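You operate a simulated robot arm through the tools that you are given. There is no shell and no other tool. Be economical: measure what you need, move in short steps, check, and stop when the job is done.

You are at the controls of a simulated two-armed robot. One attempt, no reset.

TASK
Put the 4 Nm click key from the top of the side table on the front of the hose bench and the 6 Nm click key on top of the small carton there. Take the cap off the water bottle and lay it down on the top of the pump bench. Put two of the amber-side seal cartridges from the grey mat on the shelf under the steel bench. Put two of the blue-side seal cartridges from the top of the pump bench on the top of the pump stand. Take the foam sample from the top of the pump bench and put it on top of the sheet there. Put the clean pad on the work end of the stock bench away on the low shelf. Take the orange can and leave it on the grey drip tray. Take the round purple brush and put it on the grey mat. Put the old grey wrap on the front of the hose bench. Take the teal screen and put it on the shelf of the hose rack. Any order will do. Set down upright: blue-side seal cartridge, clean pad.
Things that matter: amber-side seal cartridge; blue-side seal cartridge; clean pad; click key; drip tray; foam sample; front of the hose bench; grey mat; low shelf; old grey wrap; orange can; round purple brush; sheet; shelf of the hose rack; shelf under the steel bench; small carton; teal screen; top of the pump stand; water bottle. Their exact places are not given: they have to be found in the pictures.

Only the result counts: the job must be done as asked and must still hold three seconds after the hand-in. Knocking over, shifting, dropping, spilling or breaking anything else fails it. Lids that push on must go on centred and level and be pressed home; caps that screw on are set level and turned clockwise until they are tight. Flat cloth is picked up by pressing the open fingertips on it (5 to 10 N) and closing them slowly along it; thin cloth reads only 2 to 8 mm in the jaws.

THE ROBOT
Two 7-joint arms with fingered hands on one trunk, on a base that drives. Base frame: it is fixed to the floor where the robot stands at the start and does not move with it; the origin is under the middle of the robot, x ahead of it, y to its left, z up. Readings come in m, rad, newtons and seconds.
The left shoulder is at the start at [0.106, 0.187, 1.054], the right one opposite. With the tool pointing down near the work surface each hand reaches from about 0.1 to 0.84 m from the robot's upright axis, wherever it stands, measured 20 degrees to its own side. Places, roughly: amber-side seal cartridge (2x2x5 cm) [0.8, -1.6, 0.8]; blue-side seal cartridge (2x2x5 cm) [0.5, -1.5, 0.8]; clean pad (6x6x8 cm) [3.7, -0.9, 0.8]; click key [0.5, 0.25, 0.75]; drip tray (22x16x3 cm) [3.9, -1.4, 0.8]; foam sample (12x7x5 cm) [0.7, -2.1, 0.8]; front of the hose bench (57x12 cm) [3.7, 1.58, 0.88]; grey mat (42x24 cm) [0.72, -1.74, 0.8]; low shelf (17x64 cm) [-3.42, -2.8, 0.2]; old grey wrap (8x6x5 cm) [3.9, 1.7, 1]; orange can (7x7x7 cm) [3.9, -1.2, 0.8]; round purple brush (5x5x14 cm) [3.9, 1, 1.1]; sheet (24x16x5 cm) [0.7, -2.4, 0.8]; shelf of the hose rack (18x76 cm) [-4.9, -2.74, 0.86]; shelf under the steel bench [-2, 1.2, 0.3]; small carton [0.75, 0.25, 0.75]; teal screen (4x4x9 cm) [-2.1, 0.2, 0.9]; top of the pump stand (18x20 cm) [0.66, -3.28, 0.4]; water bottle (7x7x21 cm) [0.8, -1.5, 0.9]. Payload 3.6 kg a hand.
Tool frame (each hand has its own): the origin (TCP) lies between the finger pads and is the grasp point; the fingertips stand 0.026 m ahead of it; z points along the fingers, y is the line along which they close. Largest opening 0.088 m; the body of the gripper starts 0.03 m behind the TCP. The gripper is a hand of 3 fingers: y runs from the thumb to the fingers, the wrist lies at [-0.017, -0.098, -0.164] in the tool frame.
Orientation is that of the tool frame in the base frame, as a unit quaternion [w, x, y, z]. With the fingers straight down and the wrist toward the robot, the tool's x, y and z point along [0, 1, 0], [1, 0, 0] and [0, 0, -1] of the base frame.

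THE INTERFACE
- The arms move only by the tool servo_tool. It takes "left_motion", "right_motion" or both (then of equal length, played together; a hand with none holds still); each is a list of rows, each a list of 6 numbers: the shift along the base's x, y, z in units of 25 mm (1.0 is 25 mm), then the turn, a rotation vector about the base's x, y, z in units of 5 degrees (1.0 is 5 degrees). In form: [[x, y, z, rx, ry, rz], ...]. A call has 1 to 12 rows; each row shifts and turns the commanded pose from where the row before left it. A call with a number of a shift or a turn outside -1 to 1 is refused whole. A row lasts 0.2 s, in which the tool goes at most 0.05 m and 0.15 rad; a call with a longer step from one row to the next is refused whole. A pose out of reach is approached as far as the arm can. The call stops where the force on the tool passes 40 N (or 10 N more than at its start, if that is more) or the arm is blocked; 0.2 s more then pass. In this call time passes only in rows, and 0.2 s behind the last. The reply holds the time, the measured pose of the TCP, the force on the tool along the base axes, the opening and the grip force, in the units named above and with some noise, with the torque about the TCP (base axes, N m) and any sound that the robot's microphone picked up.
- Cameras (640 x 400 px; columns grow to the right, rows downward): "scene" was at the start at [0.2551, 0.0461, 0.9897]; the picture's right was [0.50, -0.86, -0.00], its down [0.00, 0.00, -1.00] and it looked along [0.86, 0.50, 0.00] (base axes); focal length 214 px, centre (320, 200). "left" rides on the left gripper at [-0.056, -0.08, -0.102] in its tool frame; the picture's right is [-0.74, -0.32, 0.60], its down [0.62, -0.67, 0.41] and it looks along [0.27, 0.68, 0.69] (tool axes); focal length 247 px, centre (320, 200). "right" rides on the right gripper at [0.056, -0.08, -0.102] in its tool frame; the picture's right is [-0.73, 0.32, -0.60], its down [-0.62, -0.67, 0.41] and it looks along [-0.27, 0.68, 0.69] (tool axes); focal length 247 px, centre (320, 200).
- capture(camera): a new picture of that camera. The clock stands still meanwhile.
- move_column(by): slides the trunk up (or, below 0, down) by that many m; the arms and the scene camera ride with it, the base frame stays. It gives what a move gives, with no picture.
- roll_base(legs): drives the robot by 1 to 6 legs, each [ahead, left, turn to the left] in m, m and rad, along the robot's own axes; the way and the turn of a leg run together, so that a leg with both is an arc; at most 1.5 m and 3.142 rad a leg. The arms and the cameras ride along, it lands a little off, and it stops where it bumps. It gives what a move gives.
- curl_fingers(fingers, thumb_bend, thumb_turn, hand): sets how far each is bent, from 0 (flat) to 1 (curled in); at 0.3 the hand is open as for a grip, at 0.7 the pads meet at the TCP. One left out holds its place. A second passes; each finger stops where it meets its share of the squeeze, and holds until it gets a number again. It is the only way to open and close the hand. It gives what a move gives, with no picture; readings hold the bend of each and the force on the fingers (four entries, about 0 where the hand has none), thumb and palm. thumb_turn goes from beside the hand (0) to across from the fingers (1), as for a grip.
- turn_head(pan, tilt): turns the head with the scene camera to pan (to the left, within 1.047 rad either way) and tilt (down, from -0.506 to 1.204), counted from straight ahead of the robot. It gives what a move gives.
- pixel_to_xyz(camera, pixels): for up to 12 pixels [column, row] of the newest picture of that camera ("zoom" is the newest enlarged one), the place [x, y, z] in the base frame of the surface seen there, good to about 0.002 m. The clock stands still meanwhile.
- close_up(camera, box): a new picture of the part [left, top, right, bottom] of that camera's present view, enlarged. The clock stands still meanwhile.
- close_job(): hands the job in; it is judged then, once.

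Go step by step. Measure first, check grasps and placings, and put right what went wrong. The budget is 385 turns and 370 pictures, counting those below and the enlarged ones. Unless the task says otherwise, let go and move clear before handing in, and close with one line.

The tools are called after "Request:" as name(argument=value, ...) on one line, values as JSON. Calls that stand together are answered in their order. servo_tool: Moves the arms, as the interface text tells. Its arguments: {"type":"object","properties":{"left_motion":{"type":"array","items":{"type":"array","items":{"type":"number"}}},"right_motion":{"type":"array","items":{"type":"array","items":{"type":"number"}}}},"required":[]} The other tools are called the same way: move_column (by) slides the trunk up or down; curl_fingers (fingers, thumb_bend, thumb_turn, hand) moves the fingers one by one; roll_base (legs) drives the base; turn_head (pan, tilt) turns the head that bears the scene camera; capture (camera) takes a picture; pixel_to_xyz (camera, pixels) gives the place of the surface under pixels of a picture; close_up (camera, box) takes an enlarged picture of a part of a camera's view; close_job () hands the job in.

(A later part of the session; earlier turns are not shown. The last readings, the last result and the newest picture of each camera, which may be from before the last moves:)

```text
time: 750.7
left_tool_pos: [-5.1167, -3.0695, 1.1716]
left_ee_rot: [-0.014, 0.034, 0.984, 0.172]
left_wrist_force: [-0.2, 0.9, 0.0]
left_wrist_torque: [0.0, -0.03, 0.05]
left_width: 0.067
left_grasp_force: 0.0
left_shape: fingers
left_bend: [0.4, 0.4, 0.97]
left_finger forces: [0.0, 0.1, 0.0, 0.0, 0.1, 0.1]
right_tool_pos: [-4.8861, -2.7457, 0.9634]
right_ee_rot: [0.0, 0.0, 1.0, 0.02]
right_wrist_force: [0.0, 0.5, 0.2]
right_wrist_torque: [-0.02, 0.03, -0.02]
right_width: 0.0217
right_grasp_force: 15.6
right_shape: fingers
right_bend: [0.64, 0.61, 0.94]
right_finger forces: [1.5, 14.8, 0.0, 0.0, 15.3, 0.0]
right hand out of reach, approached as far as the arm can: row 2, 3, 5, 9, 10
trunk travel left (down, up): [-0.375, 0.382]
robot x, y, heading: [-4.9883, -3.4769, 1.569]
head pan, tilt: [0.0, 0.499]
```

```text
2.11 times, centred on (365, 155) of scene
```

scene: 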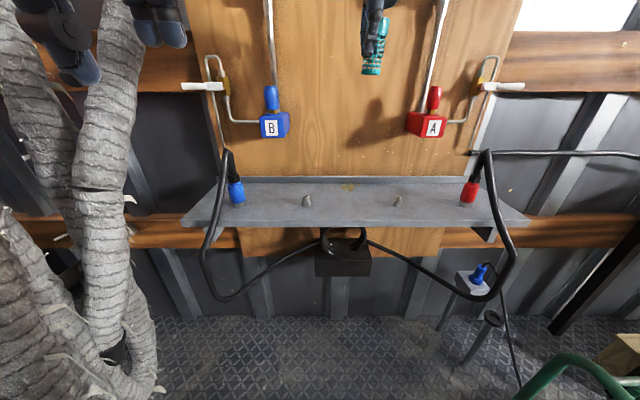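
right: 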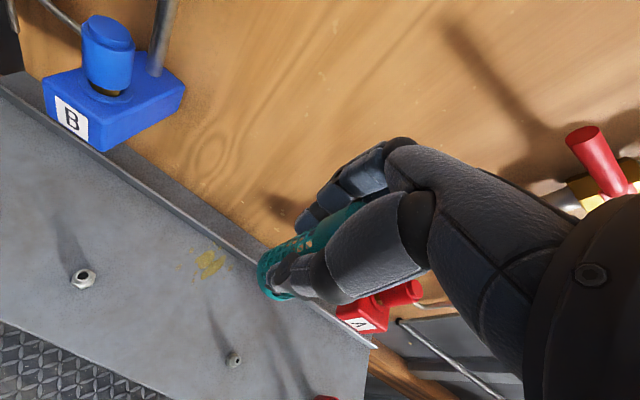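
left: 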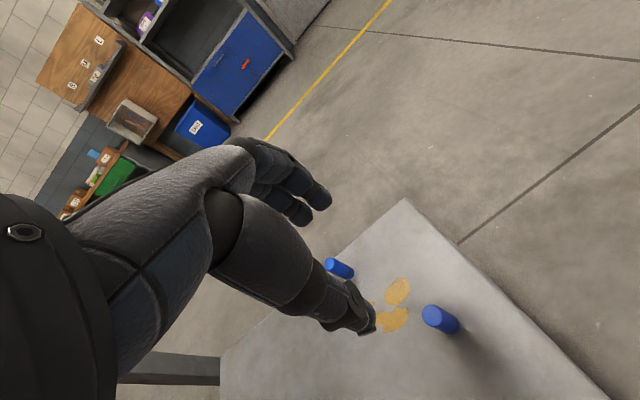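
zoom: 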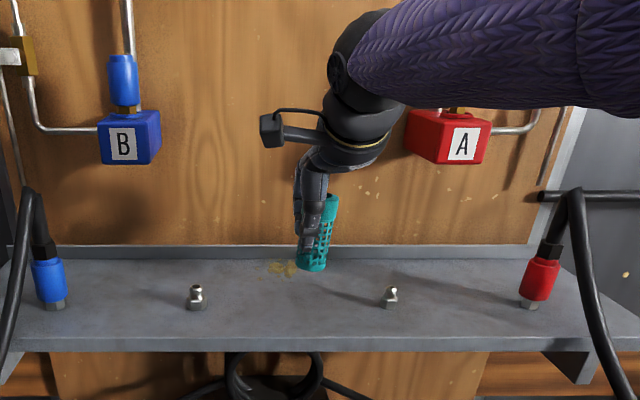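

The screen leans about 17° in the grip (top toward +x). I tilt the hand to set it upright.

Request:
servo_tool(right_motion=[[0, 0, 0.2, 0, -0.8, 0], [0, 0, 0, 0, -0.8, 0], [0, 0, 0, 0, -0.8, 0], [0, 0, 0, 0, -0.8, 0]])

Request:
close_up(camera="scene", box=[280, 80, 430, 220])

```text
time: 751.7
left_tool_pos: [-5.1161, -3.0697, 1.1728]
left_ee_rot: [-0.014, 0.034, 0.984, 0.173]
left_wrist_force: [1.0, -0.3, -0.6]
left_wrist_torque: [-0.02, 0.0, -0.03]
left_width: 0.0667
left_grasp_force: 0.1
left_shape: fingers
left_bend: [0.4, 0.4, 0.97]
left_finger forces: [0.0, 0.1, 0.0, 0.1, 0.1, 0.0]
right_tool_pos: [-4.8824, -2.7577, 0.9706]
right_ee_rot: [0.139, -0.003, 0.99, 0.02]
right_wrist_force: [-0.2, 0.0, -0.5]
right_wrist_torque: [0.0, 0.01, -0.03]
right_width: 0.0216
right_grasp_force: 16.2
right_shape: fingers
right_bend: [0.64, 0.61, 0.94]
right_finger forces: [1.4, 14.8, 0.0, 0.0, 15.3, 0.1]
right hand out of reach, approached as far as the arm can: row 2, 4
trunk travel left (down, up): [-0.375, 0.382]
robot x, y, heading: [-4.9877, -3.4756, 1.565]
head pan, tilt: [0.0, 0.499]
```

```text
2.86 times, centred on (355, 150) of scene
```

zoom: 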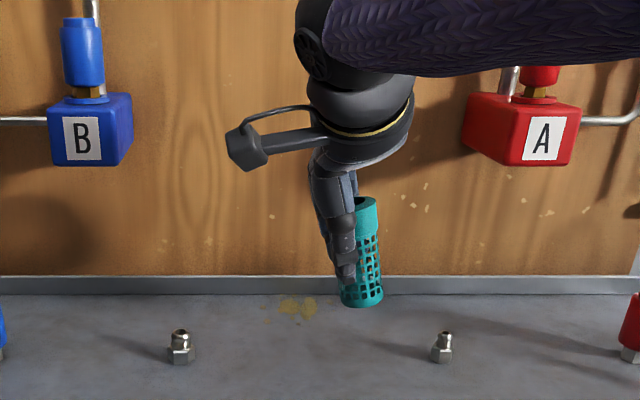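

Nearly vertical. I lower with the trunk to contact.

Request:
move_column(by=-0.035)

Request:
move_column(by=-0.006)

Request:
close_up(camera="scene", box=[300, 100, 410, 220])

```text
time: 752.5
left_tool_pos: [-5.1153, -3.064, 1.1317]
left_ee_rot: [-0.013, 0.035, 0.986, 0.163]
left_wrist_force: [-0.4, -0.4, 0.6]
left_wrist_torque: [0.0, 0.04, 0.0]
left_width: 0.0668
left_grasp_force: 0.1
left_shape: fingers
left_bend: [0.4, 0.4, 0.97]
left_finger forces: [0.0, 0.0, 0.1, 0.1, 0.1, 0.1]
right_tool_pos: [-4.8837, -2.7547, 0.9225]
right_ee_rot: [0.139, -0.004, 0.99, 0.01]
right_wrist_force: [0.0, -0.5, -0.2]
right_wrist_torque: [-0.01, 0.0, 0.01]
right_width: 0.0219
right_grasp_force: 16.2
right_shape: fingers
right_bend: [0.64, 0.61, 0.94]
right_finger forces: [1.3, 14.8, 0.1, 0.1, 15.4, 0.1]
trunk travel left (down, up): [-0.34, 0.417]
robot x, y, heading: [-4.9889, -3.4737, 1.571]
head pan, tilt: [0.0, 0.499]
```

```text
time: 753.0
left_tool_pos: [-5.1145, -3.0629, 1.1259]
left_ee_rot: [-0.016, 0.034, 0.986, 0.163]
left_wrist_force: [-0.1, 0.3, -0.7]
left_wrist_torque: [0.02, 0.0, 0.0]
left_width: 0.067
left_grasp_force: 0.0
left_shape: fingers
left_bend: [0.4, 0.4, 0.97]
left_finger forces: [0.1, 0.0, 0.1, 0.0, 0.0, 0.0]
right_tool_pos: [-4.8843, -2.7533, 0.9169]
right_ee_rot: [0.14, -0.003, 0.99, 0.011]
right_wrist_force: [0.6, -2.1, 7.8]
right_wrist_torque: [-0.06, -0.01, 0.01]
right_width: 0.0218
right_grasp_force: 17.0
right_shape: fingers
right_bend: [0.64, 0.61, 0.94]
right_finger forces: [1.2, 15.9, 0.0, 0.0, 16.6, 0.0]
trunk travel left (down, up): [-0.334, 0.423]
robot x, y, heading: [-4.9859, -3.4761, 1.57]
head pan, tilt: [0.0, 0.499]
```

```text
3.33 times, centred on (355, 160) of scene
```

zoom: 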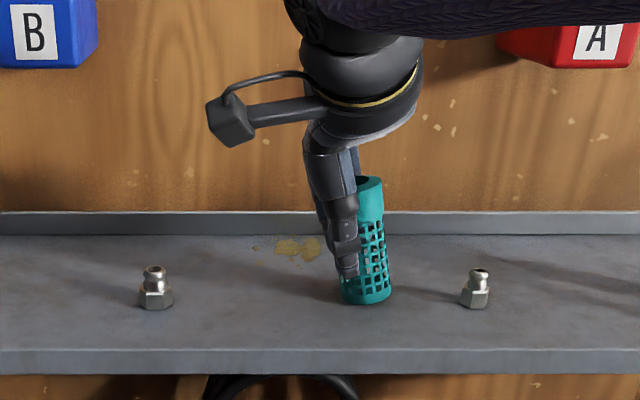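

Contact. Release in steps and raise.

Request:
curl_fingers(hand="right", fingers=0.57, thumb_bend=0.55)

Request:
curl_fingers(hand="right", fingers=0.42, thumb_bend=0.42)

Request:
close_up(camera="scene", box=[300, 100, 410, 220])

Request:
move_column(by=0.15)

Request:
close_up(camera="scene", box=[250, 100, 460, 280])

```text
time: 754.0
left_tool_pos: [-5.115, -3.062, 1.1245]
left_ee_rot: [-0.014, 0.034, 0.986, 0.163]
left_wrist_force: [0.0, 0.0, -0.3]
left_wrist_torque: [0.01, -0.02, 0.0]
left_width: 0.0669
left_grasp_force: 0.1
left_shape: fingers
left_bend: [0.4, 0.4, 0.97]
left_finger forces: [0.0, 0.1, 0.0, 0.0, 0.0, 0.0]
right_tool_pos: [-4.8838, -2.7538, 0.9153]
right_ee_rot: [0.139, -0.004, 0.99, 0.01]
right_wrist_force: [-0.6, 0.1, -0.6]
right_wrist_torque: [0.03, 0.0, 0.02]
right_width: 0.0329
right_grasp_force: 0.2
right_shape: fingers
right_bend: [0.56, 0.55, 0.97]
right_finger forces: [0.1, 0.0, 0.0, 0.0, 0.2, 0.0]
trunk travel left (down, up): [-0.334, 0.423]
robot x, y, heading: [-4.9921, -3.4799, 1.57]
head pan, tilt: [0.0, 0.499]
```

```text
time: 755.0
left_tool_pos: [-5.1135, -3.0614, 1.1253]
left_ee_rot: [-0.015, 0.035, 0.986, 0.163]
left_wrist_force: [-0.3, 0.9, 0.2]
left_wrist_torque: [0.0, 0.02, -0.02]
left_width: 0.0668
left_grasp_force: 0.1
left_shape: fingers
left_bend: [0.4, 0.4, 0.97]
left_finger forces: [0.1, 0.0, 0.0, 0.1, 0.1, 0.0]
right_tool_pos: [-4.8834, -2.7539, 0.9162]
right_ee_rot: [0.141, -0.004, 0.99, 0.009]
right_wrist_force: [0.4, 0.2, 0.3]
right_wrist_torque: [-0.01, 0.01, 0.05]
right_width: 0.0619
right_grasp_force: 0.0
right_shape: fingers
right_bend: [0.42, 0.42, 0.97]
right_finger forces: [0.0, 0.0, 0.0, 0.1, 0.1, 0.0]
trunk travel left (down, up): [-0.334, 0.423]
robot x, y, heading: [-4.9924, -3.4762, 1.569]
head pan, tilt: [0.0, 0.499]
```

```text
3.33 times, centred on (355, 160) of scene
```

zoom: 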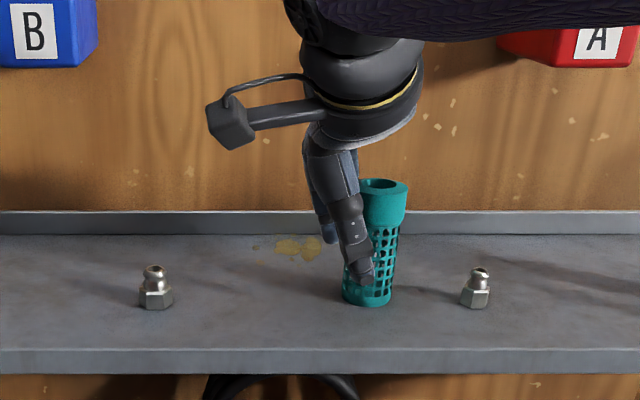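

```text
time: 756.8
left_tool_pos: [-5.1156, -3.0607, 1.2751]
left_ee_rot: [-0.014, 0.035, 0.986, 0.162]
left_wrist_force: [-0.5, -0.7, -0.5]
left_wrist_torque: [0.03, -0.02, -0.01]
left_width: 0.0665
left_grasp_force: 0.0
left_shape: fingers
left_bend: [0.4, 0.4, 0.97]
left_finger forces: [0.1, 0.0, 0.1, 0.0, 0.0, 0.0]
right_tool_pos: [-4.8838, -2.7634, 1.1129]
right_ee_rot: [0.139, 0.001, 0.989, 0.043]
right_wrist_force: [-0.5, -0.5, -0.4]
right_wrist_torque: [-0.02, 0.02, -0.02]
right_width: 0.062
right_grasp_force: 0.0
right_shape: fingers
right_bend: [0.42, 0.42, 0.97]
right_finger forces: [0.0, 0.0, 0.0, 0.0, 0.1, 0.0]
trunk travel left (down, up): [-0.484, 0.273]
robot x, y, heading: [-4.9893, -3.478, 1.563]
head pan, tilt: [0.0, 0.499]
```

```text
2.22 times, centred on (355, 190) of scene
```

zoom: 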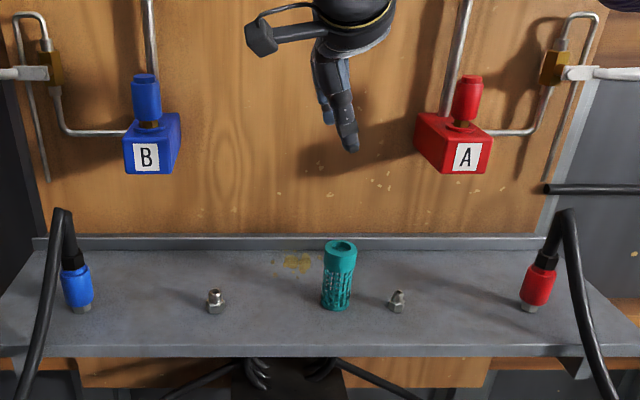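

The screen stands on the hose rack shelf. Now the clean pad: I drive back out past the generator.

Request:
roll_base(legs=[[-0.14, -0.23, 0], [-0.38, -0.04, 0], [-0.115, -0.145, 0], [-0.085, -0.3, 0], [0, 0, -1.57], [0.65, 0, 0]])

Request:
turn_head(pan=0.6, tilt=0.6)

Request:
capture(camera="scene")

```text
time: 762.4
left_tool_pos: [-4.6871, -3.7119, 1.2776]
left_ee_rot: [-0.018, 0.019, 0.986, 0.164]
left_wrist_force: [0.1, -1.1, 0.8]
left_wrist_torque: [0.01, 0.02, -0.02]
left_width: 0.0671
left_grasp_force: 0.0
left_shape: fingers
left_bend: [0.4, 0.4, 0.97]
left_finger forces: [0.0, 0.0, 0.0, 0.0, 0.0, 0.0]
right_tool_pos: [-4.4661, -3.4063, 1.1155]
right_ee_rot: [0.14, -0.012, 0.989, 0.047]
right_wrist_force: [-0.3, 0.3, 0.1]
right_wrist_torque: [-0.01, 0.0, -0.02]
right_width: 0.062
right_grasp_force: 0.1
right_shape: fingers
right_bend: [0.42, 0.42, 0.97]
right_finger forces: [0.0, 0.0, 0.0, 0.0, 0.0, 0.0]
trunk travel left (down, up): [-0.484, 0.273]
robot x, y, heading: [-4.5505, -4.1185, 1.605]
head pan, tilt: [0.0, 0.499]
stopped in leg 4: the robot was blocked; the commanded pose is now the measured one
```

```text
time: 763.4
left_tool_pos: [-4.6896, -3.7097, 1.2755]
left_ee_rot: [-0.018, 0.019, 0.986, 0.163]
left_wrist_force: [-0.6, -1.5, -0.2]
left_wrist_torque: [-0.02, -0.02, 0.04]
left_width: 0.067
left_grasp_force: 0.0
left_shape: fingers
left_bend: [0.4, 0.4, 0.97]
left_finger forces: [0.0, 0.0, 0.0, 0.1, 0.1, 0.1]
right_tool_pos: [-4.467, -3.4032, 1.1139]
right_ee_rot: [0.139, -0.012, 0.989, 0.045]
right_wrist_force: [-1.1, 0.3, -0.2]
right_wrist_torque: [0.0, -0.04, -0.01]
right_width: 0.0622
right_grasp_force: 0.1
right_shape: fingers
right_bend: [0.42, 0.42, 0.97]
right_finger forces: [0.0, 0.0, 0.1, 0.0, 0.0, 0.0]
trunk travel left (down, up): [-0.484, 0.273]
robot x, y, heading: [-4.5531, -4.1192, 1.596]
head pan, tilt: [0.6, 0.6]
```

```text
91 pictures are left
```

scene: 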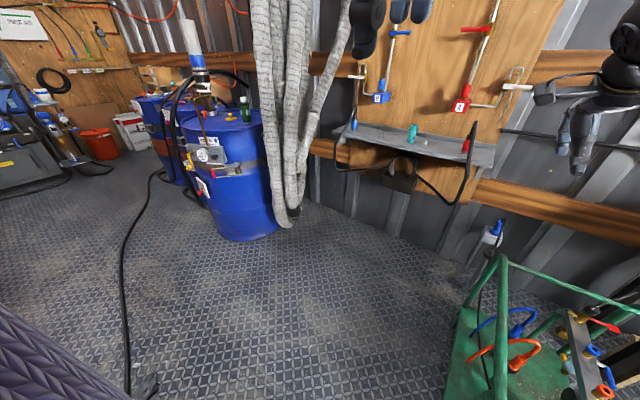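

The base touches the generator's wheel again. I ease back 3 cm and then slide out diagonally.

Request:
roll_base(legs=[[-0.035, 0.0, -0.03], [-0.07, -0.28, 0], [-0.02, -0.3, 0]])

Request:
turn_head(pan=-0.3, tilt=1.0)

Request:
capture(camera="scene")

```text
time: 767.5
left_tool_pos: [-4.1009, -3.8307, 1.2743]
left_ee_rot: [-0.016, 0.03, 0.986, 0.162]
left_wrist_force: [-0.1, -0.1, -0.6]
left_wrist_torque: [-0.01, 0.02, 0.04]
left_width: 0.0667
left_grasp_force: 0.0
left_shape: fingers
left_bend: [0.4, 0.4, 0.97]
left_finger forces: [0.1, 0.1, 0.1, 0.0, 0.1, 0.0]
right_tool_pos: [-3.8718, -3.5312, 1.1144]
right_ee_rot: [0.139, -0.001, 0.989, 0.044]
right_wrist_force: [1.0, -0.4, 0.5]
right_wrist_torque: [0.02, 0.01, 0.0]
right_width: 0.0622
right_grasp_force: 0.1
right_shape: fingers
right_bend: [0.42, 0.42, 0.97]
right_finger forces: [0.1, 0.0, 0.0, 0.1, 0.1, 0.0]
trunk travel left (down, up): [-0.484, 0.273]
robot x, y, heading: [-3.9747, -4.2446, 1.576]
head pan, tilt: [0.6, 0.6]
```

```text
time: 768.7
left_tool_pos: [-4.1031, -3.8303, 1.2767]
left_ee_rot: [-0.015, 0.031, 0.986, 0.162]
left_wrist_force: [-0.3, -0.3, -0.1]
left_wrist_torque: [0.0, -0.01, 0.0]
left_width: 0.0668
left_grasp_force: 0.0
left_shape: fingers
left_bend: [0.4, 0.4, 0.97]
left_finger forces: [0.1, 0.0, 0.0, 0.0, 0.0, 0.1]
right_tool_pos: [-3.872, -3.5296, 1.1142]
right_ee_rot: [0.14, -0.001, 0.989, 0.043]
right_wrist_force: [0.6, 0.5, 0.1]
right_wrist_torque: [0.01, 0.0, 0.03]
right_width: 0.0622
right_grasp_force: 0.0
right_shape: fingers
right_bend: [0.42, 0.42, 0.97]
right_finger forces: [0.1, 0.0, 0.0, 0.0, 0.0, 0.0]
trunk travel left (down, up): [-0.484, 0.273]
robot x, y, heading: [-3.9736, -4.2435, 1.571]
head pan, tilt: [-0.3, 1.0]
```

```text
90 pictures are left
```

scene: 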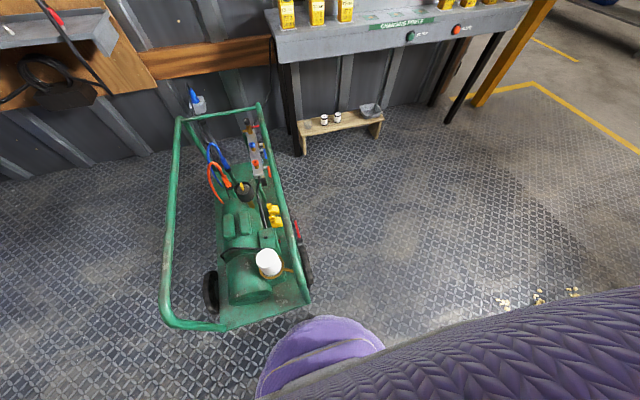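

I check that the generator hasn't moved.

Request:
pixel_to_xyz(camera="scene", pixels=[[173, 220], [277, 180], [268, 262], [340, 120], [322, 118], [370, 112], [360, 125], [305, 150]])

```text
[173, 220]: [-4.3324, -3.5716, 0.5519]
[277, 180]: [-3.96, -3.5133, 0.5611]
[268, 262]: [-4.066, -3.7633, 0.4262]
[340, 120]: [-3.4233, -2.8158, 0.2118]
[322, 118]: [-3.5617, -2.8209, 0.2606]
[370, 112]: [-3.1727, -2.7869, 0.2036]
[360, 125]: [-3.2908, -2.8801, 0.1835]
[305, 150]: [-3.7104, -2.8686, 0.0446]
```

The generator hasn't moved. The low step is under the charging table, z 0.20, with a free gap around x −3.31 between tray and bottles. Now I drive to the stock bench.

Request:
roll_base(legs=[[0, 0, -1.571], [0.37, 0, 0], [0.3, 0.7, 0], [1.4, 0, 0], [1.4, 0, 0], [0.7, -0.4, 0]])

Request:
turn_head(pan=0, tilt=0.3)

Request:
capture(camera="scene")

```text
time: 795.5
left_tool_pos: [0.592, -3.816, 1.2753]
left_ee_rot: [0.104, 0.723, 0.671, 0.125]
left_wrist_force: [-1.0, -0.4, -0.4]
left_wrist_torque: [-0.01, 0.02, -0.01]
left_width: 0.0668
left_grasp_force: 0.1
left_shape: fingers
left_bend: [0.4, 0.4, 0.97]
left_finger forces: [0.0, 0.0, 0.0, 0.1, 0.0, 0.0]
right_tool_pos: [0.8881, -4.0498, 1.113]
right_ee_rot: [0.129, 0.703, 0.696, -0.068]
right_wrist_force: [0.8, -0.6, 1.2]
right_wrist_torque: [0.02, -0.04, -0.05]
right_width: 0.0622
right_grasp_force: 0.0
right_shape: fingers
right_bend: [0.42, 0.42, 0.97]
right_finger forces: [0.1, 0.1, 0.0, 0.1, 0.0, 0.0]
trunk travel left (down, up): [-0.484, 0.273]
robot x, y, heading: [0.1766, -3.9392, -0.007]
head pan, tilt: [-0.3, 1.0]
```

```text
time: 796.6
left_tool_pos: [0.5916, -3.8156, 1.2754]
left_ee_rot: [0.104, 0.723, 0.671, 0.125]
left_wrist_force: [0.0, -0.5, 0.5]
left_wrist_torque: [0.0, -0.03, 0.0]
left_width: 0.067
left_grasp_force: 0.1
left_shape: fingers
left_bend: [0.4, 0.4, 0.97]
left_finger forces: [0.1, 0.0, 0.0, 0.0, 0.1, 0.1]
right_tool_pos: [0.8882, -4.0503, 1.1144]
right_ee_rot: [0.129, 0.703, 0.696, -0.069]
right_wrist_force: [-0.7, 0.1, -0.1]
right_wrist_torque: [0.01, -0.02, 0.04]
right_width: 0.0621
right_grasp_force: 0.0
right_shape: fingers
right_bend: [0.42, 0.42, 0.97]
right_finger forces: [0.0, 0.0, 0.0, 0.0, 0.0, 0.0]
trunk travel left (down, up): [-0.484, 0.273]
robot x, y, heading: [0.1737, -3.9373, -0.013]
head pan, tilt: [0.0, 0.3]
```

```text
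89 pictures are left
```

scene: 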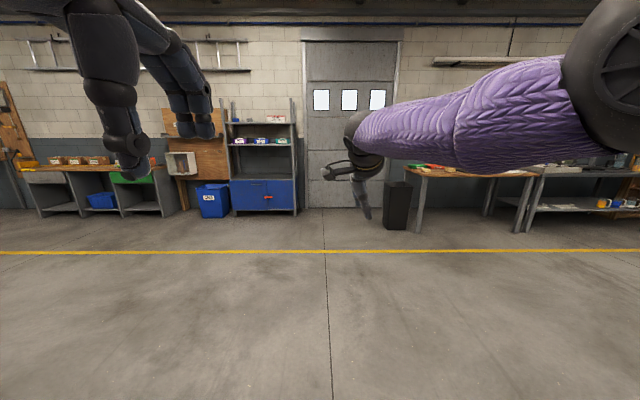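

Request:
roll_base(legs=[[1.4, 0.02, 0.01], [0.57, 1.17, 0], [0.56, 1.17, 0], [0.2, 0.85, 0]])

Request:
servo_tool(right_motion=[[0, 0, 0, 0.8, 0.25, 0], [0, 0, 0, 0.8, 0.25, 0], [0, 0, 0, 0.8, 0.25, 0], [0, 0, 0, 0.8, 0.2, 0]])

Request:
turn_head(pan=-0.1, tilt=0.5)

Request:
capture(camera="scene")

```text
time: 819.8
left_tool_pos: [3.2068, -0.5925, 1.276]
left_ee_rot: [0.103, 0.713, 0.682, 0.127]
left_wrist_force: [-0.4, 0.1, -0.1]
left_wrist_torque: [0.04, 0.03, -0.03]
left_width: 0.0665
left_grasp_force: 0.1
left_shape: fingers
left_bend: [0.4, 0.4, 0.97]
left_finger forces: [0.1, 0.0, 0.0, 0.0, 0.0, 0.0]
right_tool_pos: [3.511, -0.8175, 1.1151]
right_ee_rot: [0.13, 0.692, 0.707, -0.066]
right_wrist_force: [-0.4, -0.2, -0.3]
right_wrist_torque: [0.02, -0.02, 0.0]
right_width: 0.0622
right_grasp_force: 0.0
right_shape: fingers
right_bend: [0.42, 0.42, 0.97]
right_finger forces: [0.0, 0.0, 0.1, 0.1, 0.0, 0.0]
trunk travel left (down, up): [-0.484, 0.273]
robot x, y, heading: [2.7932, -0.7271, 0.024]
head pan, tilt: [0.0, 0.3]
```

```text
time: 820.8
left_tool_pos: [3.207, -0.5933, 1.2757]
left_ee_rot: [0.102, 0.713, 0.682, 0.128]
left_wrist_force: [-0.2, 0.5, -0.1]
left_wrist_torque: [0.02, 0.04, -0.01]
left_width: 0.0669
left_grasp_force: 0.1
left_shape: fingers
left_bend: [0.4, 0.4, 0.97]
left_finger forces: [0.1, 0.0, 0.0, 0.0, 0.0, 0.1]
right_tool_pos: [3.5124, -0.8157, 1.1144]
right_ee_rot: [0.004, 0.701, 0.714, 0.004]
right_wrist_force: [0.7, 0.1, -0.4]
right_wrist_torque: [0.01, 0.03, -0.02]
right_width: 0.0621
right_grasp_force: 0.0
right_shape: fingers
right_bend: [0.42, 0.42, 0.97]
right_finger forces: [0.0, 0.0, 0.0, 0.0, 0.0, 0.1]
trunk travel left (down, up): [-0.484, 0.273]
robot x, y, heading: [2.7942, -0.7305, 0.019]
head pan, tilt: [0.0, 0.3]
```

```text
time: 821.5
left_tool_pos: [3.2076, -0.5922, 1.2748]
left_ee_rot: [0.102, 0.713, 0.682, 0.126]
left_wrist_force: [0.0, 0.0, -0.6]
left_wrist_torque: [0.0, 0.02, 0.01]
left_width: 0.0667
left_grasp_force: 0.0
left_shape: fingers
left_bend: [0.4, 0.4, 0.97]
left_finger forces: [0.1, 0.0, 0.1, 0.0, 0.0, 0.1]
right_tool_pos: [3.5121, -0.8161, 1.1132]
right_ee_rot: [0.004, 0.7, 0.714, 0.004]
right_wrist_force: [-0.1, -0.1, 1.0]
right_wrist_torque: [0.0, 0.0, 0.0]
right_width: 0.0621
right_grasp_force: 0.0
right_shape: fingers
right_bend: [0.42, 0.42, 0.97]
right_finger forces: [0.0, 0.0, 0.1, 0.0, 0.0, 0.0]
trunk travel left (down, up): [-0.484, 0.273]
robot x, y, heading: [2.7982, -0.7261, 0.02]
head pan, tilt: [-0.099, 0.499]
```

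```text
88 pictures are left
```

scene: 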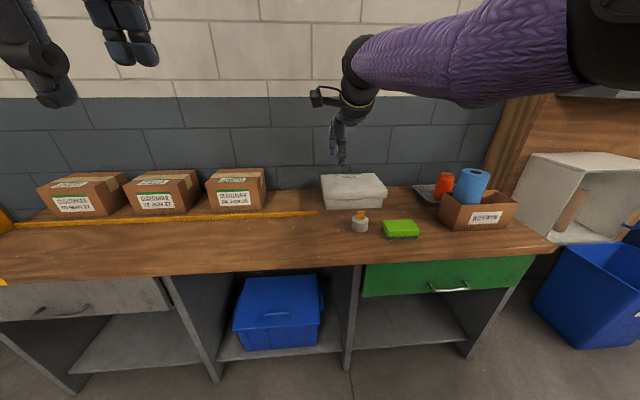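

The pad (white, orange tab) is at (360,222). I move so the right hand is above it.

Request:
roll_base(legs=[[0.28, -0.1, -0.02]])

Request:
capture(camera="right")

Request:
close_up(camera="scene", box=[280, 150, 440, 280])

```text
time: 823.6
left_tool_pos: [3.488, -0.7006, 1.2746]
left_ee_rot: [0.103, 0.722, 0.672, 0.124]
left_wrist_force: [0.3, -1.2, -0.3]
left_wrist_torque: [0.0, 0.02, 0.01]
left_width: 0.0668
left_grasp_force: 0.1
left_shape: fingers
left_bend: [0.4, 0.4, 0.97]
left_finger forces: [0.0, 0.1, 0.0, 0.0, 0.0, 0.0]
right_tool_pos: [3.7858, -0.9335, 1.1136]
right_ee_rot: [0.004, 0.709, 0.705, 0.002]
right_wrist_force: [-0.1, -0.5, 0.5]
right_wrist_torque: [0.02, 0.0, 0.0]
right_width: 0.062
right_grasp_force: 0.0
right_shape: fingers
right_bend: [0.42, 0.42, 0.97]
right_finger forces: [0.1, 0.1, 0.0, 0.0, 0.0, 0.0]
trunk travel left (down, up): [-0.484, 0.273]
robot x, y, heading: [3.0735, -0.8282, -0.007]
head pan, tilt: [-0.099, 0.499]
```

```text
87 pictures are left
```

right: 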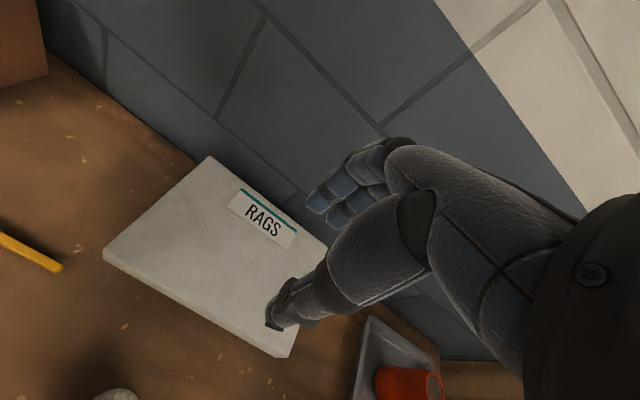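

```text
3.08 times, centred on (360, 215) of scene
```

zoom: 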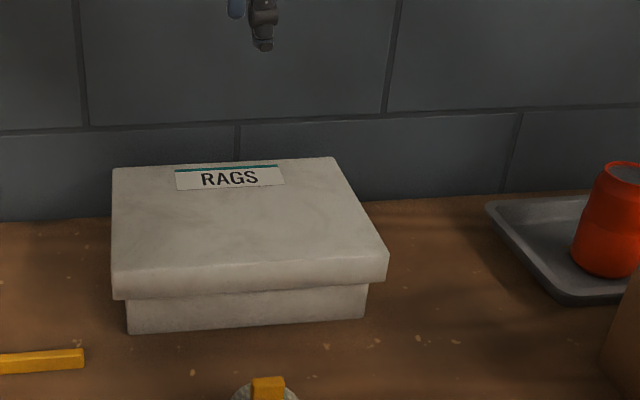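

My earlier pad coordinates were off (they hit the RAGS box). I remeasure the pad.

Request:
close_up(camera="scene", box=[290, 220, 430, 330])

Request:
pixel_to_xyz(camera="right", pixels=[[115, 394], [125, 390], [300, 250], [110, 255], [285, 355]])

```text
3.64 times, centred on (360, 275) of scene
```

zoom: 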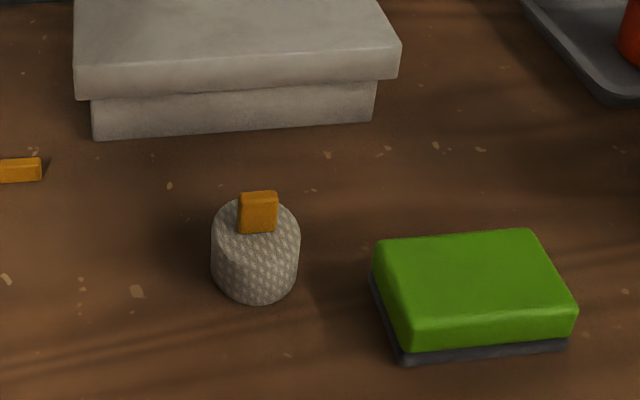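

```text
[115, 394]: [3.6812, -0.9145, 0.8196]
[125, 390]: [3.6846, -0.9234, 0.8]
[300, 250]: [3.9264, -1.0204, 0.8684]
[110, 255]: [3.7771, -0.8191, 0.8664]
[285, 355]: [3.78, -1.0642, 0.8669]
```

Request:
pixel_to_xyz(camera="zoom", pixels=[[258, 213], [240, 213], [276, 213], [259, 194], [225, 220], [290, 220], [255, 245], [255, 290], [215, 260], [298, 260], [380, 300], [250, 120]])

```text
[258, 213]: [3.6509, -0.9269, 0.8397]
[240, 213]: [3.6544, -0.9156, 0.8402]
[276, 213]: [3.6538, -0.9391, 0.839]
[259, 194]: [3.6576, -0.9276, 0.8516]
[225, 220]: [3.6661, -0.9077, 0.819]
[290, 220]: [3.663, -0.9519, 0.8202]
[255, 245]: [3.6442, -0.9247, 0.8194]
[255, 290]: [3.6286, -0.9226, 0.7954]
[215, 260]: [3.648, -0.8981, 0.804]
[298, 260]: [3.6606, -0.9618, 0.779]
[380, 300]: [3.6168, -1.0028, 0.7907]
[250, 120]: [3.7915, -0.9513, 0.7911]
```

Pad: centre (3.657, −0.928), body top 0.82, tab up to 0.853. I back off 0.129 m and descend.

Request:
roll_base(legs=[[-0.129, 0.005, 0.005]])

Request:
move_column(by=-0.15)

Request:
capture(camera="right")

```text
time: 824.8
left_tool_pos: [3.3601, -0.6924, 1.2761]
left_ee_rot: [0.103, 0.72, 0.675, 0.125]
left_wrist_force: [-0.1, -0.1, 0.6]
left_wrist_torque: [0.02, 0.03, 0.01]
left_width: 0.0668
left_grasp_force: 0.0
left_shape: fingers
left_bend: [0.4, 0.4, 0.97]
left_finger forces: [0.0, 0.0, 0.1, 0.0, 0.0, 0.0]
right_tool_pos: [3.6586, -0.9226, 1.1154]
right_ee_rot: [0.005, 0.707, 0.707, 0.004]
right_wrist_force: [0.1, 0.0, -0.3]
right_wrist_torque: [0.0, -0.01, -0.01]
right_width: 0.0621
right_grasp_force: 0.0
right_shape: fingers
right_bend: [0.42, 0.42, 0.97]
right_finger forces: [0.0, 0.0, 0.0, 0.1, 0.0, 0.1]
trunk travel left (down, up): [-0.484, 0.273]
robot x, y, heading: [2.9454, -0.8207, 0.004]
head pan, tilt: [-0.099, 0.499]
```

```text
time: 826.6
left_tool_pos: [3.3614, -0.6933, 1.1245]
left_ee_rot: [0.103, 0.72, 0.675, 0.127]
left_wrist_force: [0.9, -0.5, -0.5]
left_wrist_torque: [0.04, 0.0, 0.02]
left_width: 0.0668
left_grasp_force: 0.1
left_shape: fingers
left_bend: [0.4, 0.4, 0.97]
left_finger forces: [0.0, 0.0, 0.1, 0.0, 0.0, 0.1]
right_tool_pos: [3.6603, -0.9226, 0.9658]
right_ee_rot: [0.004, 0.707, 0.707, 0.002]
right_wrist_force: [0.2, -0.1, 0.4]
right_wrist_torque: [-0.01, 0.01, 0.01]
right_width: 0.0625
right_grasp_force: 0.0
right_shape: fingers
right_bend: [0.42, 0.42, 0.97]
right_finger forces: [0.0, 0.0, 0.1, 0.0, 0.0, 0.0]
trunk travel left (down, up): [-0.334, 0.423]
robot x, y, heading: [2.949, -0.8258, 0.005]
head pan, tilt: [-0.099, 0.499]
```

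```text
84 pictures are left
```

right: 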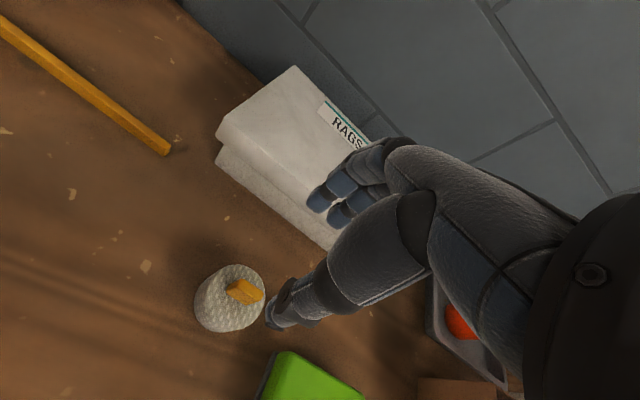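

Request:
pixel_to_xyz(camera="right", pixels=[[240, 287], [255, 293], [246, 283], [230, 296], [205, 300], [258, 285]])

Request:
close_up(camera="right", box=[180, 250, 300, 350])

```text
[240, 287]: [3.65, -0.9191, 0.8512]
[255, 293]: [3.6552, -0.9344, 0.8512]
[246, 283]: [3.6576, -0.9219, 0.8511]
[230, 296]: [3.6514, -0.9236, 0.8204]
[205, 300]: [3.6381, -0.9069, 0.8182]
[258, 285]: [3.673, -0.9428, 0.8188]
```

```text
4.00 times, centred on (240, 300) of right
```

zoom: 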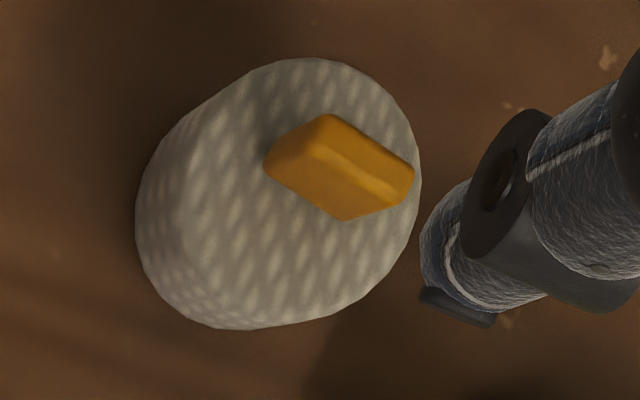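

Tab centre (3.655, −0.927). I trim and descend with the trunk, then close on the tab.

Request:
servo_tool(right_motion=[[-0.2, -0.17, 0, 0, 0, 0]])

Request:
move_column(by=-0.113)

Request:
capture(camera="right")

Request:
curl_fingers(hand="right", fingers=0.72, thumb_bend=0.72)

Request:
capture(camera="right")

```text
time: 827.0
left_tool_pos: [3.3605, -0.6927, 1.1248]
left_ee_rot: [0.103, 0.72, 0.675, 0.125]
left_wrist_force: [-0.2, -0.5, 0.2]
left_wrist_torque: [-0.03, 0.0, -0.02]
left_width: 0.067
left_grasp_force: 0.0
left_shape: fingers
left_bend: [0.4, 0.4, 0.97]
left_finger forces: [0.0, 0.1, 0.0, 0.0, 0.0, 0.1]
right_tool_pos: [3.6566, -0.9276, 0.9649]
right_ee_rot: [0.004, 0.707, 0.707, 0.003]
right_wrist_force: [-0.7, -0.3, -0.7]
right_wrist_torque: [0.02, 0.03, -0.02]
right_width: 0.0618
right_grasp_force: 0.0
right_shape: fingers
right_bend: [0.42, 0.42, 0.97]
right_finger forces: [0.0, 0.0, 0.1, 0.0, 0.0, 0.0]
trunk travel left (down, up): [-0.334, 0.423]
robot x, y, heading: [2.9483, -0.8206, 0.0]
head pan, tilt: [-0.099, 0.499]
```

```text
time: 828.4
left_tool_pos: [3.3899, -0.694, 0.9786]
left_ee_rot: [0.071, 0.725, 0.679, 0.091]
left_wrist_force: [0.0, -0.5, -0.9]
left_wrist_torque: [-0.02, 0.01, -0.02]
left_width: 0.0672
left_grasp_force: 0.1
left_shape: fingers
left_bend: [0.4, 0.4, 0.97]
left_finger forces: [0.0, 0.1, 0.0, 0.0, 0.0, 0.0]
right_tool_pos: [3.6549, -0.9271, 0.852]
right_ee_rot: [0.005, 0.707, 0.707, 0.004]
right_wrist_force: [-0.3, 0.5, 0.6]
right_wrist_torque: [0.04, 0.0, 0.0]
right_width: 0.0623
right_grasp_force: 0.0
right_shape: fingers
right_bend: [0.42, 0.42, 0.97]
right_finger forces: [0.1, 0.0, 0.0, 0.1, 0.0, 0.0]
trunk travel left (down, up): [-0.221, 0.536]
robot x, y, heading: [2.9493, -0.8203, 0.003]
head pan, tilt: [-0.099, 0.499]
```

```text
82 pictures are left
```

right: 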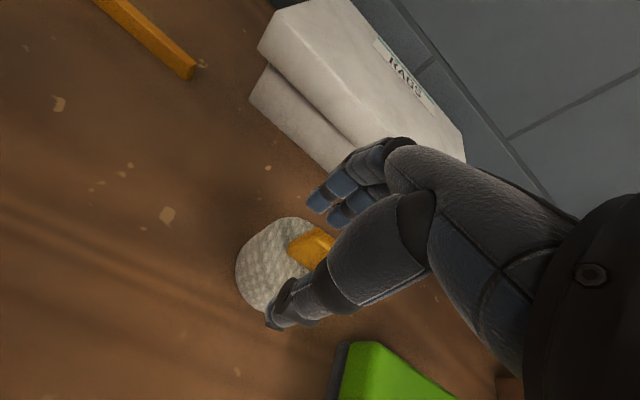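

```text
time: 829.4
left_tool_pos: [3.389, -0.6921, 0.977]
left_ee_rot: [0.07, 0.725, 0.679, 0.091]
left_wrist_force: [0.1, 0.0, 0.5]
left_wrist_torque: [-0.02, -0.02, -0.01]
left_width: 0.0669
left_grasp_force: 0.0
left_shape: fingers
left_bend: [0.4, 0.4, 0.97]
left_finger forces: [0.1, 0.0, 0.1, 0.1, 0.0, 0.0]
right_tool_pos: [3.6557, -0.9275, 0.8511]
right_ee_rot: [0.003, 0.707, 0.707, 0.004]
right_wrist_force: [-0.2, -0.3, 0.0]
right_wrist_torque: [0.01, 0.01, 0.0]
right_width: 0.0068
right_grasp_force: 6.1
right_shape: fingers
right_bend: [0.68, 0.67, 0.97]
right_finger forces: [4.3, 1.4, 0.0, 0.0, 5.6, 0.1]
trunk travel left (down, up): [-0.221, 0.536]
robot x, y, heading: [2.943, -0.8219, -0.001]
head pan, tilt: [-0.099, 0.499]
```

```text
81 pictures are left
```

right: 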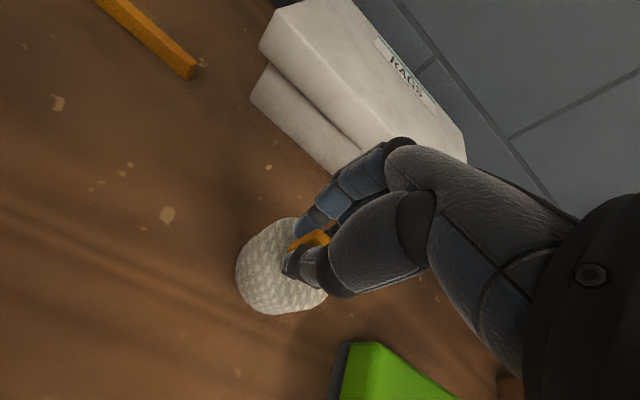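

Tab gripped. I tighten and lift with the trunk.

Request:
curl_fingers(hand="right", fingers=0.78, thumb_bend=0.77)

Request:
move_column(by=0.25)

Request:
capture(camera="right")

Request:
close_up(camera="scene", box=[260, 80, 460, 260])

```text
time: 830.4
left_tool_pos: [3.3908, -0.693, 0.9775]
left_ee_rot: [0.071, 0.725, 0.679, 0.091]
left_wrist_force: [-0.3, 0.1, 0.3]
left_wrist_torque: [-0.05, 0.03, 0.03]
left_width: 0.0666
left_grasp_force: 0.1
left_shape: fingers
left_bend: [0.4, 0.4, 0.97]
left_finger forces: [0.1, 0.1, 0.1, 0.0, 0.1, 0.1]
right_tool_pos: [3.6547, -0.9261, 0.8513]
right_ee_rot: [0.004, 0.707, 0.708, 0.004]
right_wrist_force: [-0.1, -0.5, 1.6]
right_wrist_torque: [0.02, 0.05, 0.0]
right_width: 0.0056
right_grasp_force: 14.2
right_shape: fingers
right_bend: [0.74, 0.67, 0.97]
right_finger forces: [10.8, 3.0, 0.0, 0.0, 14.1, 0.1]
trunk travel left (down, up): [-0.221, 0.536]
robot x, y, heading: [2.9513, -0.8198, 0.002]
head pan, tilt: [-0.099, 0.499]
```

```text
time: 833.0
left_tool_pos: [3.3899, -0.6945, 1.2277]
left_ee_rot: [0.07, 0.725, 0.679, 0.091]
left_wrist_force: [0.2, 1.1, 0.4]
left_wrist_torque: [0.01, 0.01, 0.0]
left_width: 0.0667
left_grasp_force: 0.2
left_shape: fingers
left_bend: [0.4, 0.4, 0.97]
left_finger forces: [0.0, 0.0, 0.0, 0.0, 0.0, 0.0]
right_tool_pos: [3.6559, -0.9267, 1.1017]
right_ee_rot: [0.004, 0.707, 0.707, 0.004]
right_wrist_force: [0.7, 0.3, 0.8]
right_wrist_torque: [0.0, -0.03, -0.01]
right_width: 0.005
right_grasp_force: 14.4
right_shape: fingers
right_bend: [0.75, 0.67, 0.97]
right_finger forces: [10.9, 3.2, 0.0, 0.0, 14.2, 0.0]
trunk travel left (down, up): [-0.471, 0.286]
robot x, y, heading: [2.9514, -0.8176, 0.001]
head pan, tilt: [-0.099, 0.499]
```

```text
80 pictures are left
```

right: 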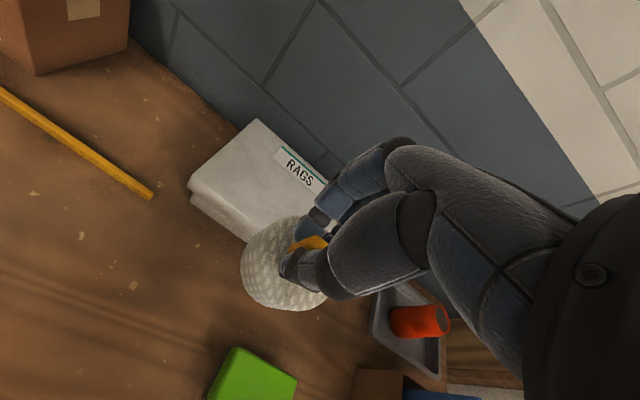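

```text
2.22 times, centred on (360, 170) of scene
```

zoom: 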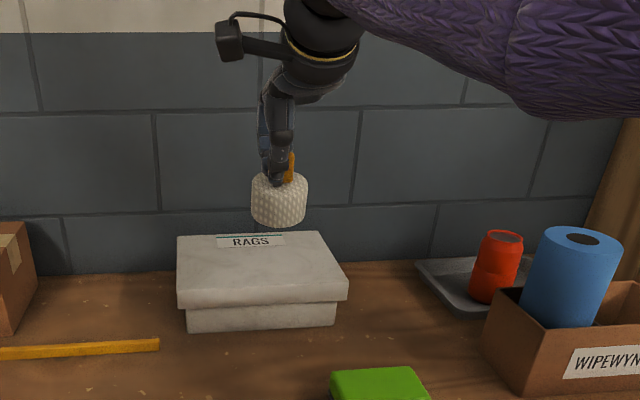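

The pad is held by its tab. I drive back toward the container.

Request:
roll_base(legs=[[-0.4, 0, 0], [-0.33, -1.04, 0], [-0.33, -1.04, 0], [-0.32, -1.04, 0], [-1.4, 0, 0]])

Request:
roll_base(legs=[[-0.67, 0.4, 0], [-1.4, 0, 0], [-0.9, 0, 0]])

Request:
turn_head(pan=0.9, tilt=0.5)

Request:
capture(camera="scene")

```text
time: 857.7
left_tool_pos: [0.5723, -3.7783, 1.2275]
left_ee_rot: [0.073, 0.737, 0.666, 0.09]
left_wrist_force: [-0.7, -0.2, -0.2]
left_wrist_torque: [0.01, -0.01, -0.02]
left_width: 0.0669
left_grasp_force: 0.1
left_shape: fingers
left_bend: [0.4, 0.4, 0.97]
left_finger forces: [0.0, 0.0, 0.0, 0.0, 0.0, 0.0]
right_tool_pos: [0.8294, -4.0217, 1.1018]
right_ee_rot: [0.004, 0.72, 0.694, 0.003]
right_wrist_force: [-0.6, -0.1, 0.9]
right_wrist_torque: [-0.01, 0.02, -0.03]
right_width: 0.0056
right_grasp_force: 14.2
right_shape: fingers
right_bend: [0.75, 0.67, 0.97]
right_finger forces: [10.9, 3.4, 0.0, 0.1, 14.2, 0.0]
trunk travel left (down, up): [-0.471, 0.286]
robot x, y, heading: [0.1236, -3.8873, -0.036]
head pan, tilt: [-0.099, 0.499]
```

```text
time: 872.8
left_tool_pos: [-2.3847, -3.2952, 1.2279]
left_ee_rot: [0.071, 0.73, 0.674, 0.09]
left_wrist_force: [-1.2, -0.5, -0.6]
left_wrist_torque: [-0.01, 0.0, -0.01]
left_width: 0.0668
left_grasp_force: 0.2
left_shape: fingers
left_bend: [0.4, 0.4, 0.97]
left_finger forces: [0.1, 0.0, 0.0, 0.0, 0.0, 0.0]
right_tool_pos: [-2.1205, -3.5335, 1.1019]
right_ee_rot: [0.004, 0.712, 0.702, 0.004]
right_wrist_force: [0.4, -0.1, -0.2]
right_wrist_torque: [-0.02, -0.02, 0.01]
right_width: 0.0054
right_grasp_force: 14.5
right_shape: fingers
right_bend: [0.75, 0.67, 0.97]
right_finger forces: [10.9, 3.3, 0.0, 0.0, 14.1, 0.0]
trunk travel left (down, up): [-0.471, 0.286]
robot x, y, heading: [-2.8301, -3.4165, -0.01]
head pan, tilt: [-0.099, 0.499]
```

```text
time: 874.1
left_tool_pos: [-2.3832, -3.2953, 1.2281]
left_ee_rot: [0.072, 0.729, 0.675, 0.091]
left_wrist_force: [0.0, -0.2, -0.6]
left_wrist_torque: [-0.03, -0.01, 0.0]
left_width: 0.0669
left_grasp_force: 0.0
left_shape: fingers
left_bend: [0.4, 0.4, 0.97]
left_finger forces: [0.0, 0.0, 0.0, 0.0, 0.1, 0.0]
right_tool_pos: [-2.121, -3.5333, 1.1005]
right_ee_rot: [0.004, 0.711, 0.703, 0.003]
right_wrist_force: [-0.5, 0.0, 0.0]
right_wrist_torque: [0.03, -0.02, 0.01]
right_width: 0.0054
right_grasp_force: 13.7
right_shape: fingers
right_bend: [0.75, 0.67, 0.97]
right_finger forces: [10.8, 3.3, 0.0, 0.0, 14.2, 0.0]
trunk travel left (down, up): [-0.471, 0.286]
robot x, y, heading: [-2.8297, -3.4189, -0.019]
head pan, tilt: [0.901, 0.499]
```

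```text
78 pictures are left
```

scene: 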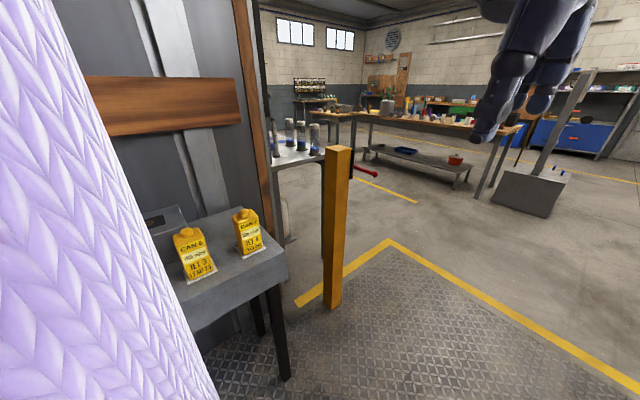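

I back to (−3.4, −3.75) and turn to face the low shelf.

Request:
roll_base(legs=[[-0.57, -0.33, 0], [0, 0, 1.586]])

Request:
turn_head(pan=0, tilt=0.7)

Request:
capture(camera="scene")

```text
time: 881.7
left_tool_pos: [-3.5744, -3.3065, 1.2281]
left_ee_rot: [-0.018, -0.003, 0.993, 0.114]
left_wrist_force: [1.0, 0.4, -0.4]
left_wrist_torque: [0.02, -0.03, 0.02]
left_width: 0.0669
left_grasp_force: 0.0
left_shape: fingers
left_bend: [0.4, 0.4, 0.97]
left_finger forces: [0.0, 0.1, 0.0, 0.0, 0.1, 0.0]
right_tool_pos: [-3.358, -3.0246, 1.1006]
right_ee_rot: [0.0, -0.035, 0.999, 0.005]
right_wrist_force: [-0.5, -0.5, -1.0]
right_wrist_torque: [0.01, 0.0, -0.03]
right_width: 0.0049
right_grasp_force: 12.7
right_shape: fingers
right_bend: [0.75, 0.67, 0.97]
right_finger forces: [9.8, 2.9, 0.0, 0.0, 12.8, 0.0]
trunk travel left (down, up): [-0.471, 0.286]
robot x, y, heading: [-3.4129, -3.7418, 1.645]
head pan, tilt: [0.901, 0.499]
```

```text
time: 882.9
left_tool_pos: [-3.5736, -3.3062, 1.2275]
left_ee_rot: [-0.019, -0.003, 0.993, 0.115]
left_wrist_force: [0.2, 0.2, -0.2]
left_wrist_torque: [0.02, -0.01, 0.0]
left_width: 0.067
left_grasp_force: 0.0
left_shape: fingers
left_bend: [0.4, 0.4, 0.97]
left_finger forces: [0.0, 0.0, 0.0, 0.0, 0.1, 0.0]
right_tool_pos: [-3.3586, -3.0246, 1.1007]
right_ee_rot: [0.0, -0.035, 0.999, 0.006]
right_wrist_force: [0.8, -0.3, -1.2]
right_wrist_torque: [-0.05, -0.01, 0.0]
right_width: 0.0051
right_grasp_force: 12.4
right_shape: fingers
right_bend: [0.75, 0.67, 0.97]
right_finger forces: [9.9, 2.8, 0.1, 0.1, 13.0, 0.0]
trunk travel left (down, up): [-0.471, 0.286]
robot x, y, heading: [-3.4158, -3.7364, 1.643]
head pan, tilt: [0.0, 0.7]
```

```text
77 pictures are left
```

scene: 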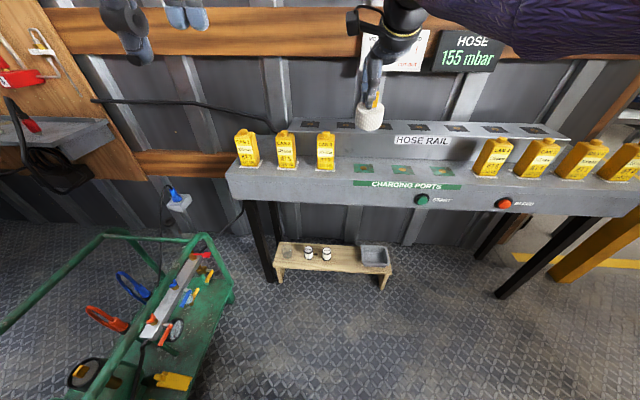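

I see the low step with two bottles and a grey tray. I measure the free gap and the table's front edge.

Request:
pixel_to_xyz(camera="scene", pixels=[[343, 258], [343, 248], [343, 268], [327, 254], [308, 253], [362, 258], [287, 252], [390, 268], [400, 215], [400, 200], [268, 275], [370, 115]])

Request:
close_up(camera="scene", box=[250, 180, 440, 310])

Request:
curl_fingers(hand="right", fingers=0.81, thumb_bend=0.79)

```text
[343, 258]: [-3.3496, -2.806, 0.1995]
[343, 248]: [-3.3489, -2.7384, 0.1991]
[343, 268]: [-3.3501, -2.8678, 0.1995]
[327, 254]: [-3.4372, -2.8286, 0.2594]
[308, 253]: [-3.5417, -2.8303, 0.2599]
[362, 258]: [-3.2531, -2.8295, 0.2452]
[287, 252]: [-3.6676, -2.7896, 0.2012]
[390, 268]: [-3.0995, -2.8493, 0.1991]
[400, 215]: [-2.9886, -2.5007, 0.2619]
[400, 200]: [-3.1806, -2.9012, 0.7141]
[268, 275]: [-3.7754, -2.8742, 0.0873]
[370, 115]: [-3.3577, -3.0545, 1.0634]
```

```text
3.08 times, centred on (345, 245) of scene
```

zoom: 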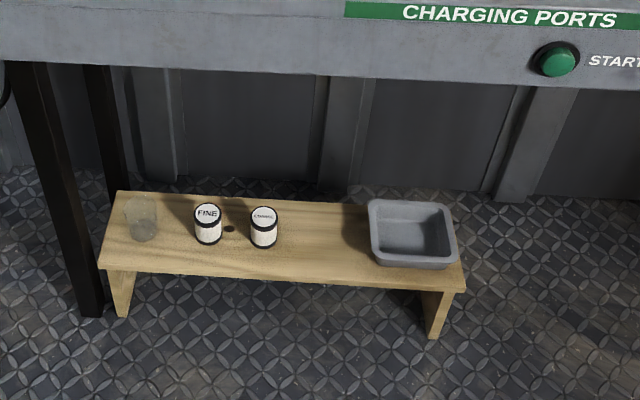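

```text
time: 883.9
left_tool_pos: [-3.5729, -3.3054, 1.2279]
left_ee_rot: [-0.018, -0.003, 0.993, 0.115]
left_wrist_force: [-0.5, 0.3, 0.1]
left_wrist_torque: [0.01, -0.01, 0.0]
left_width: 0.0669
left_grasp_force: 0.0
left_shape: fingers
left_bend: [0.4, 0.4, 0.97]
left_finger forces: [0.0, 0.0, 0.0, 0.1, 0.0, 0.1]
right_tool_pos: [-3.3597, -3.0248, 1.1004]
right_ee_rot: [0.0, -0.035, 0.999, 0.006]
right_wrist_force: [0.2, 0.6, 0.1]
right_wrist_torque: [-0.02, -0.01, 0.0]
right_width: 0.0047
right_grasp_force: 18.3
right_shape: fingers
right_bend: [0.77, 0.66, 0.97]
right_finger forces: [13.9, 4.3, 0.0, 0.0, 18.3, 0.0]
trunk travel left (down, up): [-0.471, 0.286]
robot x, y, heading: [-3.4198, -3.7403, 1.64]
head pan, tilt: [0.0, 0.7]
```

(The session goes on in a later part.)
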